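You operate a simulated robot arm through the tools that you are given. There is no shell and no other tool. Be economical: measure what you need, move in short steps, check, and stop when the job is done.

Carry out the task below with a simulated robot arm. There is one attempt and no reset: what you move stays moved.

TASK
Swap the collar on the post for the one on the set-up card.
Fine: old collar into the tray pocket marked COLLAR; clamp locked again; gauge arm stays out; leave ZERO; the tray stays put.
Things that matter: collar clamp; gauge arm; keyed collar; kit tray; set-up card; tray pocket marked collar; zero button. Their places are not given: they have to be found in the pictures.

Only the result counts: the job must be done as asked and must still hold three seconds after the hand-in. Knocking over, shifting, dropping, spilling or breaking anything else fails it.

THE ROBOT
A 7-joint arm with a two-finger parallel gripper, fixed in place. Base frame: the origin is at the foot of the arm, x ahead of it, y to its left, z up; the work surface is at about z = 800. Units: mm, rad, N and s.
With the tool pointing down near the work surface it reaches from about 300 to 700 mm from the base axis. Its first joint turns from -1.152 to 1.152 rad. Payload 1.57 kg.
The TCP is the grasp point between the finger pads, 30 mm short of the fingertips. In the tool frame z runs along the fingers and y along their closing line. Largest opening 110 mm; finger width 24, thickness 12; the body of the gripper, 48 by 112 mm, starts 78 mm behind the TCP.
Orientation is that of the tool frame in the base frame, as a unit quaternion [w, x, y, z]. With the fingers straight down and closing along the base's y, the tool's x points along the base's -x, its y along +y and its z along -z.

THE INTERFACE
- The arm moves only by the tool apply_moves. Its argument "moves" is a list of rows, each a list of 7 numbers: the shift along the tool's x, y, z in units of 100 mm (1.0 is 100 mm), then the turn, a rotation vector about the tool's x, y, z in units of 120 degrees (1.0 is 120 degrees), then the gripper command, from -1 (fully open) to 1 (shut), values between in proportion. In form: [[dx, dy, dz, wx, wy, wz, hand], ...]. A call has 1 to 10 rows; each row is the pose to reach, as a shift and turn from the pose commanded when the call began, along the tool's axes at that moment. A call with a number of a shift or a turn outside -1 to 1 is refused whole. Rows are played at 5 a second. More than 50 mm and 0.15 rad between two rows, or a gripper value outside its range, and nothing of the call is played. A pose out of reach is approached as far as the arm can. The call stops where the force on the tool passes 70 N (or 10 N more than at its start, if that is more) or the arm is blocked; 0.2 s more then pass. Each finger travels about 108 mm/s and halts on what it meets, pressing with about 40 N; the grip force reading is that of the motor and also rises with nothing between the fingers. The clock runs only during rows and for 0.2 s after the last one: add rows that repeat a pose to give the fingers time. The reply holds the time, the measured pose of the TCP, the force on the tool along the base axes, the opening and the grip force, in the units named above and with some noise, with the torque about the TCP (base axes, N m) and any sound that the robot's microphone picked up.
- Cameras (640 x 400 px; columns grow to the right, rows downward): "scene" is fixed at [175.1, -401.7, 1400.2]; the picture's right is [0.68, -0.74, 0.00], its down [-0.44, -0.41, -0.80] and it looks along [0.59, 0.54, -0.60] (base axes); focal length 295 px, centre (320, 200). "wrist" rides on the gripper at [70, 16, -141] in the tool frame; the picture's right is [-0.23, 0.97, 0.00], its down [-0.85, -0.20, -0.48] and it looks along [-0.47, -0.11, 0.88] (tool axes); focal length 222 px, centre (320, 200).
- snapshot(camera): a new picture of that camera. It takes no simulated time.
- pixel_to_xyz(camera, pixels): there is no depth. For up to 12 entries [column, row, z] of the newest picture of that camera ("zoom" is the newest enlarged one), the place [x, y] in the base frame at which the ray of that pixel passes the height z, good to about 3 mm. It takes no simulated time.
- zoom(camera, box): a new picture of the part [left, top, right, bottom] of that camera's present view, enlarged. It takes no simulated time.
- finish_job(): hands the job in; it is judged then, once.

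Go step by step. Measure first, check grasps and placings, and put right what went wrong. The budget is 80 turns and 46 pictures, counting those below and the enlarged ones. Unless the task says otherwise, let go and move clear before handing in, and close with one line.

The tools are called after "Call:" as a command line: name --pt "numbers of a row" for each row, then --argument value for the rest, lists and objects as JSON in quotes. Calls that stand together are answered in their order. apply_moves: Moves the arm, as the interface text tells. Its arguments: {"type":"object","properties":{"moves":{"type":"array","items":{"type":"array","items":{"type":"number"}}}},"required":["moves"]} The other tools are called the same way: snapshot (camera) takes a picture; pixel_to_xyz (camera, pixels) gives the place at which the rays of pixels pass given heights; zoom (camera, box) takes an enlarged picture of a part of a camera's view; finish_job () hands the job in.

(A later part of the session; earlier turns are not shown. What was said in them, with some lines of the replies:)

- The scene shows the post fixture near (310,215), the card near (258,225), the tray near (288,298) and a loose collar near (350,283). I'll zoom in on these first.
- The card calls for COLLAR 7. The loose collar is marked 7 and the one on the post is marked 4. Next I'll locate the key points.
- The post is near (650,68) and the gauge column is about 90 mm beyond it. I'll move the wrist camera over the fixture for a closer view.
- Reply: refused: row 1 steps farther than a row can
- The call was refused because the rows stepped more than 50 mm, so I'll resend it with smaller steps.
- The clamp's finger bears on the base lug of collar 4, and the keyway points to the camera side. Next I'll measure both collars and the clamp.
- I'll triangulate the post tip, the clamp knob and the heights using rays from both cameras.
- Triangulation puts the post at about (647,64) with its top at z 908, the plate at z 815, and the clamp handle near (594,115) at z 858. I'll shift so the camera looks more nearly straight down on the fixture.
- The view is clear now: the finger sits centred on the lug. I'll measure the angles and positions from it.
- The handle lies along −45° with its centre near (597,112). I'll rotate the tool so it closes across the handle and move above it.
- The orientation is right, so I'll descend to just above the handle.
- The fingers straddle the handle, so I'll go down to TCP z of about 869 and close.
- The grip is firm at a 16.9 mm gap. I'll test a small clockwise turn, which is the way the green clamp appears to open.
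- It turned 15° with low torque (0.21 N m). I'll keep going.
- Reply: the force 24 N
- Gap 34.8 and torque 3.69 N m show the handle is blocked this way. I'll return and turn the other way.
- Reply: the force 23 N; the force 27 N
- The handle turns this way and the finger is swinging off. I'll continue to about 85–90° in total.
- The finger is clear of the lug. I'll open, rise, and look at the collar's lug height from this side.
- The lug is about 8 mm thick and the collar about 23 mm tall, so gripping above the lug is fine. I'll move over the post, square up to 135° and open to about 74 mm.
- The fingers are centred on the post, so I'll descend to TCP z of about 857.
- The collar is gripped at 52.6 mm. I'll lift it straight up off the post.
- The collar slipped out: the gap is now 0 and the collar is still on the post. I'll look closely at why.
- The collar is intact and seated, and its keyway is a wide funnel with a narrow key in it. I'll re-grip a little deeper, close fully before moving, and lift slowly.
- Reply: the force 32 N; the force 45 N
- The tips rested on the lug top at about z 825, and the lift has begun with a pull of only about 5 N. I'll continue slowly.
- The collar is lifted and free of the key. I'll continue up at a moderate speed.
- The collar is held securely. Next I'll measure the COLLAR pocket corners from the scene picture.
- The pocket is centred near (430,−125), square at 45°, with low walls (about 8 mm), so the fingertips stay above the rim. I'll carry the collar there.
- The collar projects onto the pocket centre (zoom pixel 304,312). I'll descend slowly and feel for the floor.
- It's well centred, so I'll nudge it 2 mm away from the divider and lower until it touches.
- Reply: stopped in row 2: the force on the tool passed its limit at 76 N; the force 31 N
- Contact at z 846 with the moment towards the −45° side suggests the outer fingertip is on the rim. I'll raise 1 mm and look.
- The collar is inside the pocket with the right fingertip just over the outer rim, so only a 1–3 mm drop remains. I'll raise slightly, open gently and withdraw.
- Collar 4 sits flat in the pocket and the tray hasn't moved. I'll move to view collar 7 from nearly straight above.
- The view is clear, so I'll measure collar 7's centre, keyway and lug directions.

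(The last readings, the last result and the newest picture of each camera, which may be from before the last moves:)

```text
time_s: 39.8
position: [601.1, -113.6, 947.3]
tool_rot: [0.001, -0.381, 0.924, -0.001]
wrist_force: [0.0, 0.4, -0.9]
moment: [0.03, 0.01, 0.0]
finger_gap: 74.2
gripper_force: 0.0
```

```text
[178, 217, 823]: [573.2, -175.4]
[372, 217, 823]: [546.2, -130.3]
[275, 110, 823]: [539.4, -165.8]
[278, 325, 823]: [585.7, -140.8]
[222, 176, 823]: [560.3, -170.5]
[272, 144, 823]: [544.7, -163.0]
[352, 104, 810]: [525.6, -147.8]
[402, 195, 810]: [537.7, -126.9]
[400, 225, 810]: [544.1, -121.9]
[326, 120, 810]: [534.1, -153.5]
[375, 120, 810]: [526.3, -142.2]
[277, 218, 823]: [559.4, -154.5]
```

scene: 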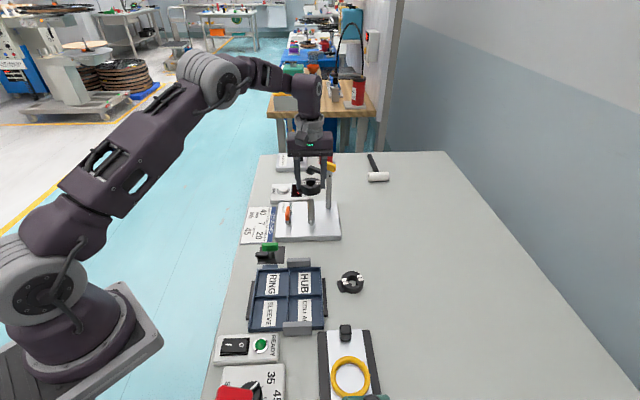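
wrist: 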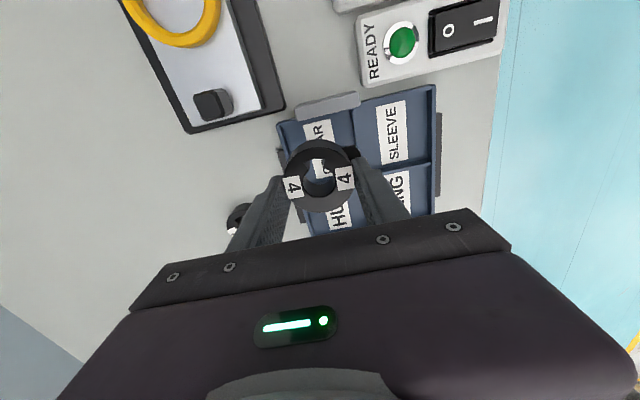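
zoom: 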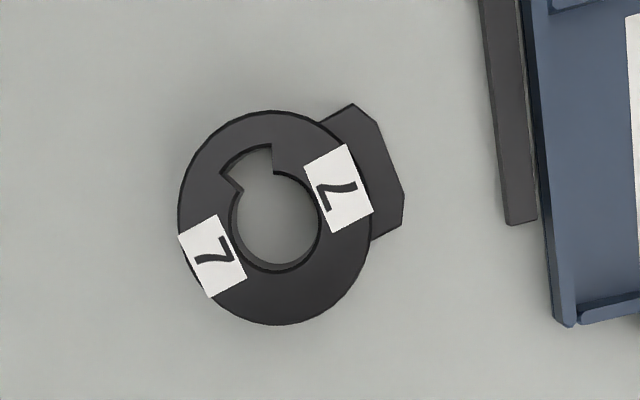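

Collar 7 is centred at (560.5,−153), about 15° anticlockwise of the orientation needed on the post. I'll grip it with the tool at 150° so that turning back to 135° aligns it.

Call:
apply_moves --pt "0.2 0 0.1 0 0 -0.0625 -0.35" --pt "0.4 0 0.3 0 0 -0.125 -0.35" --pt "0.566 0.008 0.6 0 0 -0.125 -0.35" --pt "0.566 0.008 0.8 0 0 -0.125 -0.35" --pt "0.566 0.008 0.8 0 0 -0.125 -0.35"

Call:
zoom --camera "scene" --box '[300, 240, 400, 310]'

```text
time_s: 41.0
position: [559.9, -154.4, 866.4]
tool_rot: [0.001, -0.499, 0.867, -0.001]
wrist_force: [0.1, -0.3, 0.1]
moment: [-0.02, -0.02, 0.01]
finger_gap: 74.3
gripper_force: 0.1
```

```text
5.71 times, centred on (350, 275) of scene
```

zoom: 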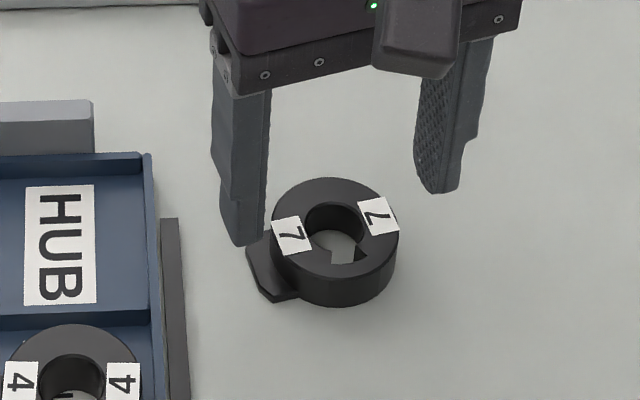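

The fingers line up with the labels, so I'll descend and grip above the lug.

Call:
apply_moves --pt "0 0 0.12 0 0 0 -0.35" --pt "0 0 0.24 0 0 0 -0.35" --pt "0 0 0.24 0 0 0 0.0" --pt "0 0 0.24 0 0 0 0.2" --pt "0 0 0.24 0 0 0 1" --pt "0 0 0.24 0 0 0 1" --pt "0 0 0.24 0 0 0 1"

Call:
apply_moves --pt "0 0 -0.02 0 0 0 1" --pt "0 0 -0.05 0 0 0 1" --pt "0 0 -0.1 0 0 0 1" --pt "0 0 -0.2 0 0 0 1" --pt "0 0 -0.32 0 0 0 1" --pt "0 0 -0.45 0 0 0 1" --pt "0 0 -0.6 0 0 0 1" --pt "0 0 -0.75 0 0 0 1" --pt "0 0 -0.9 0 0 0 1" --pt "0 0 -1.0 0 0 0 1"

```text
time_s: 42.6
position: [559.5, -155.3, 841.7]
tool_rot: [0.0, -0.498, 0.867, -0.001]
wrist_force: [0.9, -0.3, 1.0]
moment: [0.02, 0.05, 0.0]
finger_gap: 52.3
gripper_force: 40.0
```

```text
time_s: 44.8
position: [559.0, -155.8, 943.7]
tool_rot: [0.001, -0.498, 0.867, -0.002]
wrist_force: [0.1, 0.0, -1.0]
moment: [0.02, -0.04, 0.01]
finger_gap: 52.7
gripper_force: 39.7
```

Collar 7 is held at 52.7 mm. I'll raise it, rotate back to 135° and carry it over to the post.

Call:
apply_moves --pt "-0.05 0 -0.08 0 0 0.03 1" --pt "-0.2 0.02 -0.2 0 0 0.06 1" --pt "-0.4 0.05 -0.32 0 0 0.09 1" --pt "-0.6 0.08 -0.42 0 0 0.125 1" --pt "-0.8 0.1 -0.42 0 0 0.125 1" --pt "-0.95 0.13 -0.42 0 0 0.125 1"

```text
time_s: 46.2
position: [597.4, -66.2, 983.3]
tool_rot: [0.001, -0.381, 0.925, -0.001]
wrist_force: [-0.2, 0.2, -1.3]
moment: [0.01, 0.03, -0.03]
finger_gap: 52.9
gripper_force: 40.1
```

Call:
apply_moves --pt "-0.1 0.05 0 0 0 0 1" --pt "-0.3 0.15 0 0 0 0 1" --pt "-0.5 0.25 0 0 0 0 1" --pt "-0.7 0.35 0 0 0 0 1" --pt "-0.9 0.45 0 0 0 0 1"

Call:
apply_moves --pt "-0.15 0.05 0 0 0 0 1" --pt "-0.3 0.1 0 0 0 0 1" --pt "-0.37 0.12 0 0 0 0 1" --pt "-0.37 0.12 0 0 0 0 1"

Call:
zoom --camera "scene" --box '[272, 150, 352, 240]'

Call:
zoom --camera "wrist" --box '[240, 80, 400, 200]'

```text
time_s: 47.4
position: [628.5, 29.5, 984.1]
tool_rot: [0.001, -0.382, 0.924, -0.001]
wrist_force: [0.2, -0.4, -1.2]
moment: [-0.05, -0.04, -0.01]
finger_gap: 52.7
gripper_force: 39.8
```

```text
time_s: 48.4
position: [644.6, 64.4, 985.7]
tool_rot: [0.002, -0.382, 0.924, -0.001]
wrist_force: [-0.5, 0.6, -1.1]
moment: [-0.02, 0.0, 0.02]
finger_gap: 52.8
gripper_force: 40.0
```

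```text
4.44 times, centred on (312, 195) of scene
```

zoom: 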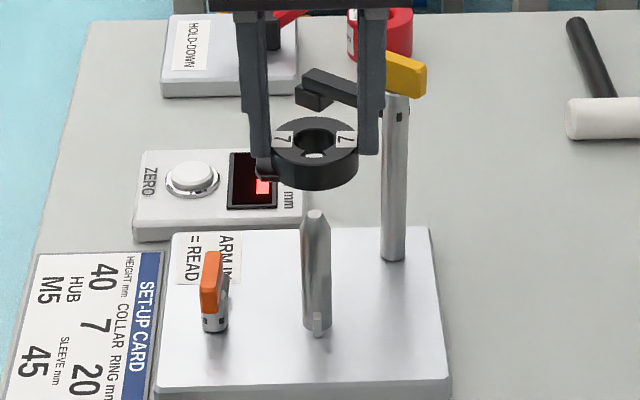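

```text
3.33 times, centred on (320, 140) of wrist
```

zoom: 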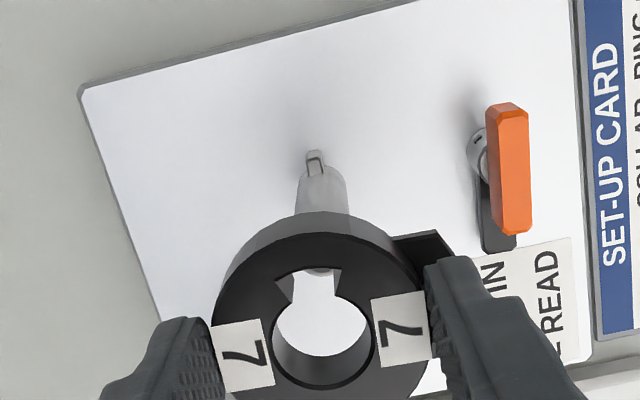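

Collar 7 is centred in the grip, its slot is within about 3° of the post key, and the post lies about 2 mm toward −x of the tool. I'll correct for that and lower it onto the post tip.

Call:
apply_moves --pt "-0.02 0 0.06 0 0 0.017 1" --pt "-0.02 0 0.15 0 0 0.017 1" --pt "-0.02 0 0.25 0 0 0.017 1" --pt "-0.02 0 0.34 0 0 0.017 1" --pt "-0.02 0 0.4 0 0 0.017 1" --pt "-0.02 0 0.45 0 0 0.017 1" --pt "-0.02 0 0.5 0 0 0.017 1"

Call:
zoom --camera "scene" --box '[276, 170, 340, 235]'

```text
time_s: 50.0
position: [647.3, 65.3, 933.9]
tool_rot: [-0.001, -0.363, 0.932, -0.001]
wrist_force: [-8.1, -0.3, 3.5]
moment: [-0.02, 0.26, -0.02]
finger_gap: 52.6
gripper_force: 39.8
```

```text
6.15 times, centred on (308, 202) of scene
```

zoom: 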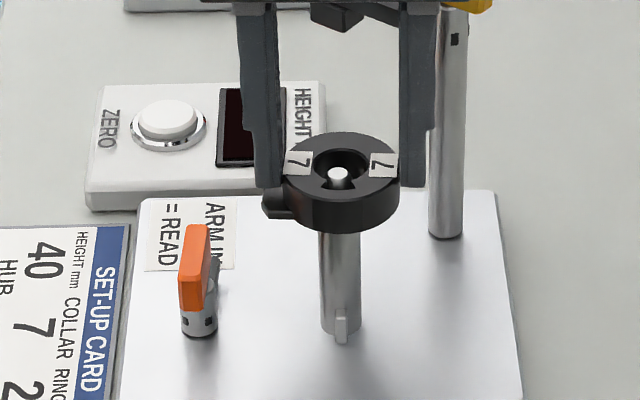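

The bore is over the post tip with a slight −x force. I'll nudge 1 mm and slide down to just above the key.

Call:
apply_moves --pt "0.007 0.007 0 0 0 0 1" --pt "0.007 0.007 0.07 0 0 0 1" --pt "0.007 0.007 0.15 0 0 0 1" --pt "0.007 0.007 0.23 0 0 0 1" --pt "0.007 0.007 0.31 0 0 0 1" --pt "0.007 0.007 0.39 0 0 0 1" --pt "0.007 0.007 0.47 0 0 0 1" --pt "0.007 0.007 0.54 0 0 0 1" --pt "0.007 0.007 0.58 0 0 0 1"

Call:
zoom --camera "scene" --box '[276, 185, 340, 235]'

```text
time_s: 52.0
position: [648.5, 64.9, 878.5]
tool_rot: [0.004, -0.365, 0.931, -0.002]
wrist_force: [-15.2, 1.7, 24.6]
moment: [-0.2, 0.65, 0.02]
finger_gap: 52.3
gripper_force: 39.9
```

```text
8.00 times, centred on (308, 210) of scene
```

zoom: 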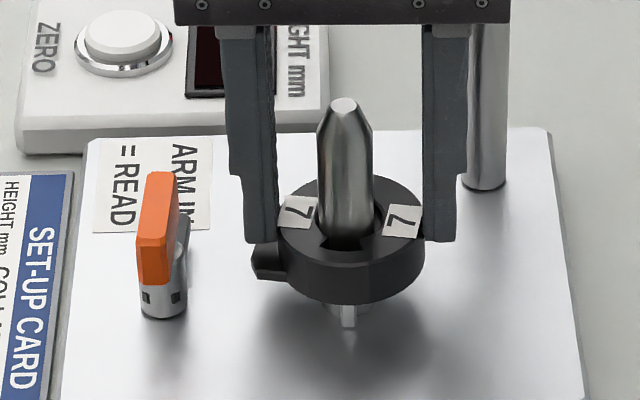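

The collar has reached the key, and comparing its labels with collar 4's shows it about 10° too far clockwise. I'll back up, turn it anticlockwise and shift slightly to −x.

Call:
apply_moves --pt "0.008 0.008 -0.04 0 0 0 1" --pt "0.016 0.016 -0.04 0 0 -0.04 1" --pt "0.016 0.016 -0.04 0 0 -0.075 1" --pt "0.016 0.016 -0.04 0 0 -0.075 1"

Call:
apply_moves --pt "0 0 0.03 0 0 0 1" --pt "0 0 0.06 0 0 0 1"

Call:
zoom --camera "scene" --box '[276, 185, 340, 235]'

```text
time_s: 53.0
position: [645.2, 65.0, 880.8]
tool_rot: [0.0, -0.437, 0.899, -0.001]
wrist_force: [0.8, 0.4, -0.1]
moment: [-0.01, 0.0, 0.04]
finger_gap: 52.0
gripper_force: 39.9
```

```text
time_s: 53.6
position: [644.9, 64.3, 873.7]
tool_rot: [0.0, -0.437, 0.899, -0.001]
wrist_force: [0.8, 0.6, -1.6]
moment: [-0.01, 0.03, 0.0]
finger_gap: 51.9
gripper_force: 40.1
```

```text
8.00 times, centred on (308, 210) of scene
```

zoom: 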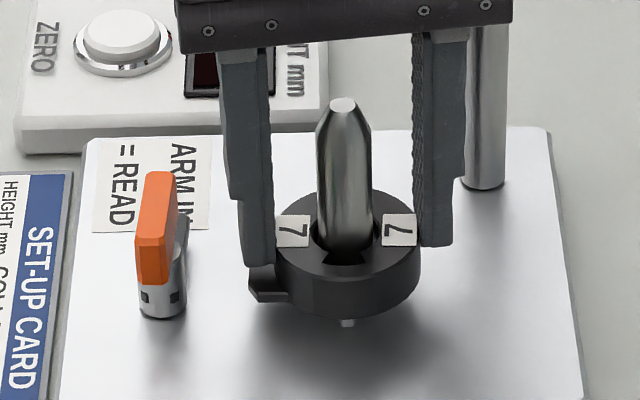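

The labels now match collar 4's seated orientation and the forces are zero. I'll continue down to seat it.

Call:
apply_moves --pt "0 0 0.04 0 0 0 1" --pt "0 0 0.08 0 0 0 1" --pt "0 0 0.12 0 0 0 1" --pt "0 0 0.16 0 0 0 1"

Call:
zoom --camera "scene" --box '[276, 185, 340, 235]'

```text
time_s: 54.6
position: [645.7, 64.6, 861.1]
tool_rot: [0.002, -0.436, 0.9, -0.003]
wrist_force: [-8.0, -3.5, 26.4]
moment: [0.21, 0.22, 0.05]
finger_gap: 52.2
gripper_force: 40.4
```

```text
8.00 times, centred on (308, 210) of scene
```

zoom: 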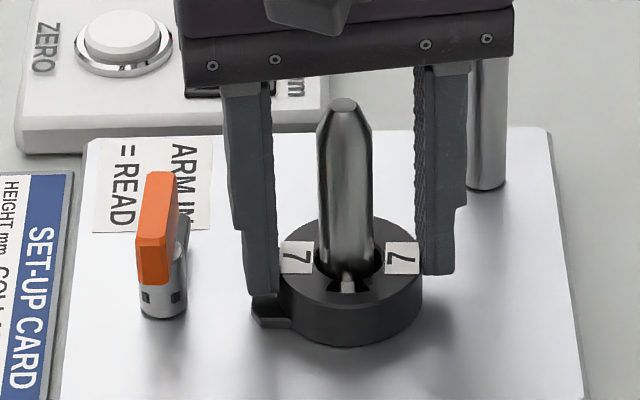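

The key is in the slot and contact is 26 N, so it looks seated. I'll press a little more, then release.

Call:
apply_moves --pt "0 0 0.015 0 0 0 1" --pt "0 0 0.015 0 0 0 1"

Call:
apply_moves --pt "0 0 -0.02 0 0 0 0.0" --pt "0 0 -0.02 0 0 0 -0.3" --pt "0 0 -0.02 0 0 0 -0.3" --pt "0 0 -0.3 0 0 0 -0.3" --pt "0 0 -0.7 0 0 0 -0.3" --pt "0 0 -1.0 0 0 0 -0.3"

Call:
zoom --camera "scene" --box '[276, 185, 340, 235]'

```text
time_s: 55.2
position: [644.6, 64.9, 858.3]
tool_rot: [0.002, -0.437, 0.9, -0.002]
wrist_force: [-3.4, -2.2, 27.8]
moment: [-0.05, 0.24, 0.16]
finger_gap: 52.0
gripper_force: 40.1
```

```text
time_s: 56.6
position: [642.1, 66.7, 957.3]
tool_rot: [0.001, -0.436, 0.9, -0.002]
wrist_force: [-0.1, 1.0, 0.4]
moment: [0.02, 0.03, 0.02]
finger_gap: 71.5
gripper_force: 0.1
```

```text
8.00 times, centred on (308, 210) of scene
```

zoom: 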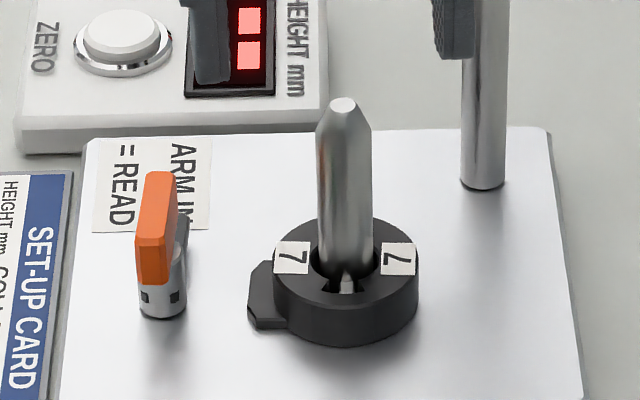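

Collar 7 is seated with its lug where collar 4's was. I'll go back to the clamp handle at tool angle 131.5°.

Call:
apply_moves --pt "-0.02 0.2 -0.1 0 0 0.04 -0.1" --pt "-0.05 0.45 -0.1 0 0 0.083 0.1" --pt "-0.073 0.65 -0.1 0 0 0.083 0.1" --pt "-0.073 0.65 -0.1 0 0 0.083 0.1"

Call:
zoom --camera "scene" --box '[260, 140, 360, 240]'

```text
time_s: 57.6
position: [597.2, 113.0, 966.4]
tool_rot: [0.001, -0.357, 0.934, -0.001]
wrist_force: [0.3, 1.6, 0.1]
moment: [0.02, -0.02, 0.0]
finger_gap: 49.4
gripper_force: 0.0
```

```text
4.00 times, centred on (310, 190) of scene
```

zoom: 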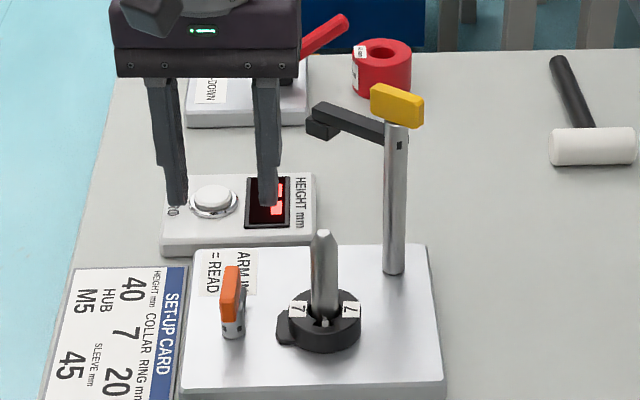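

I'm aligned over the handle, so I'll descend, grip and turn it back clockwise to the stop.

Call:
apply_moves --pt "0 0 0.4 0 0 0 0.1" --pt "0 0 0.8 0 0 0 0.1" --pt "0 0 0.96 0 0 0 0.1" --pt "0 0 0.96 0 0 0 0.5" --pt "0 0 0.96 0 0 0 1" --pt "0 0 0.96 0 0 0 1" --pt "0 0 0.96 0 0 0 1"

Call:
apply_moves --pt "0 0 0 0 0 0.06 1" --pt "0 0 0 0 0 0.12 1" --pt "0 0 0 0 0 0.18 1" --pt "0 0 0 0 0 0.24 1" --pt "0 0 0 0 0 0.3 1" --pt "0 0 0 0 0 0.36 1" --pt "0 0 0 0 0 0.42 1" --pt "0 0 0 0 0 0.48 1" --pt "0 0 0 0 0 0.54 1" --pt "0 0 0 0 0 0.6 1"

Call:
apply_moves --pt "0 0 0 0 0 0.06 1" --pt "0 0 0 0 0 0.12 1" --pt "0 0 0 0 0 0.14 1" --pt "0 0 0 0 0 0.14 1"

Call:
zoom --camera "scene" --box '[260, 140, 360, 240]'

```text
time_s: 59.2
position: [595.0, 112.8, 869.8]
tool_rot: [0.001, -0.357, 0.934, 0.0]
wrist_force: [-3.8, 4.2, -4.4]
moment: [0.64, -0.43, 0.02]
finger_gap: 17.2
gripper_force: 32.0
```

```text
time_s: 61.4
position: [597.8, 111.0, 871.0]
tool_rot: [0.002, 0.263, 0.965, -0.001]
wrist_force: [-16.9, 7.3, -15.4]
moment: [0.39, 0.69, 0.04]
finger_gap: 17.0
gripper_force: 32.2
```

```text
time_s: 62.4
position: [597.3, 108.3, 872.2]
tool_rot: [0.002, 0.399, 0.917, -0.001]
wrist_force: [-17.6, -7.3, -2.5]
moment: [-0.15, 0.62, 0.27]
finger_gap: 16.7
gripper_force: 32.2
```

```text
4.00 times, centred on (310, 190) of scene
```

zoom: 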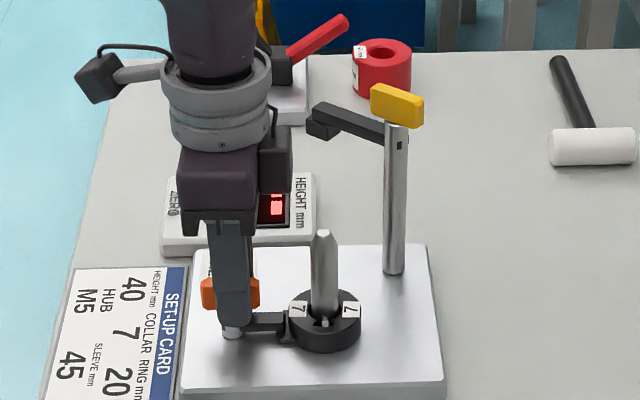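

The finger is back over the lug and the torque shows the stop has been reached, so the clamp is locked. I'll open and rise clear.

Call:
apply_moves --pt "0 0 0 0 0 0 0.6" --pt "0 0 0 0 0 0 0.1" --pt "0 0 0 0 0 0 0.1" --pt "0 0 -0.3 0 0 0 0.1" --pt "0 0 -0.7 0 0 0 0.1" --pt "0 0 -1.0 0 0 0 0.1" --pt "0 0 -1.0 0 0 0 0.1"

Call:
apply_moves --pt "0.1 0 -0.3 0 0 0 0.1" --pt "0.2 0 -0.6 0 0 0 0.1"

Call:
zoom --camera "scene" --box '[240, 150, 400, 340]'

```text
time_s: 64.0
position: [595.7, 109.9, 970.2]
tool_rot: [0.002, 0.4, 0.917, -0.001]
wrist_force: [0.3, 0.2, 0.2]
moment: [-0.01, 0.0, -0.03]
finger_gap: 49.4
gripper_force: 0.0
```

```text
time_s: 64.6
position: [582.5, 122.6, 1031.0]
tool_rot: [0.002, 0.398, 0.917, -0.001]
wrist_force: [0.2, 0.2, -0.6]
moment: [0.0, -0.02, 0.01]
finger_gap: 49.5
gripper_force: 0.1
```

```text
refused: no pictures are left
```

The arm is clear, there was no contact during the withdrawal, and the last picture showed the clamp finger over collar 7's lug. I'm handing the job in.

Call:
finish_job

```text
The job is handed in.
```

I swapped the collars and handed the job in: collar 7 is on the post with the clamp turned back to its locked stop, and collar 4 is in the COLLAR pocket. The gauge arm, ZERO button and tray were left alone. I had no pictures left for a final check after releasing the clamp.
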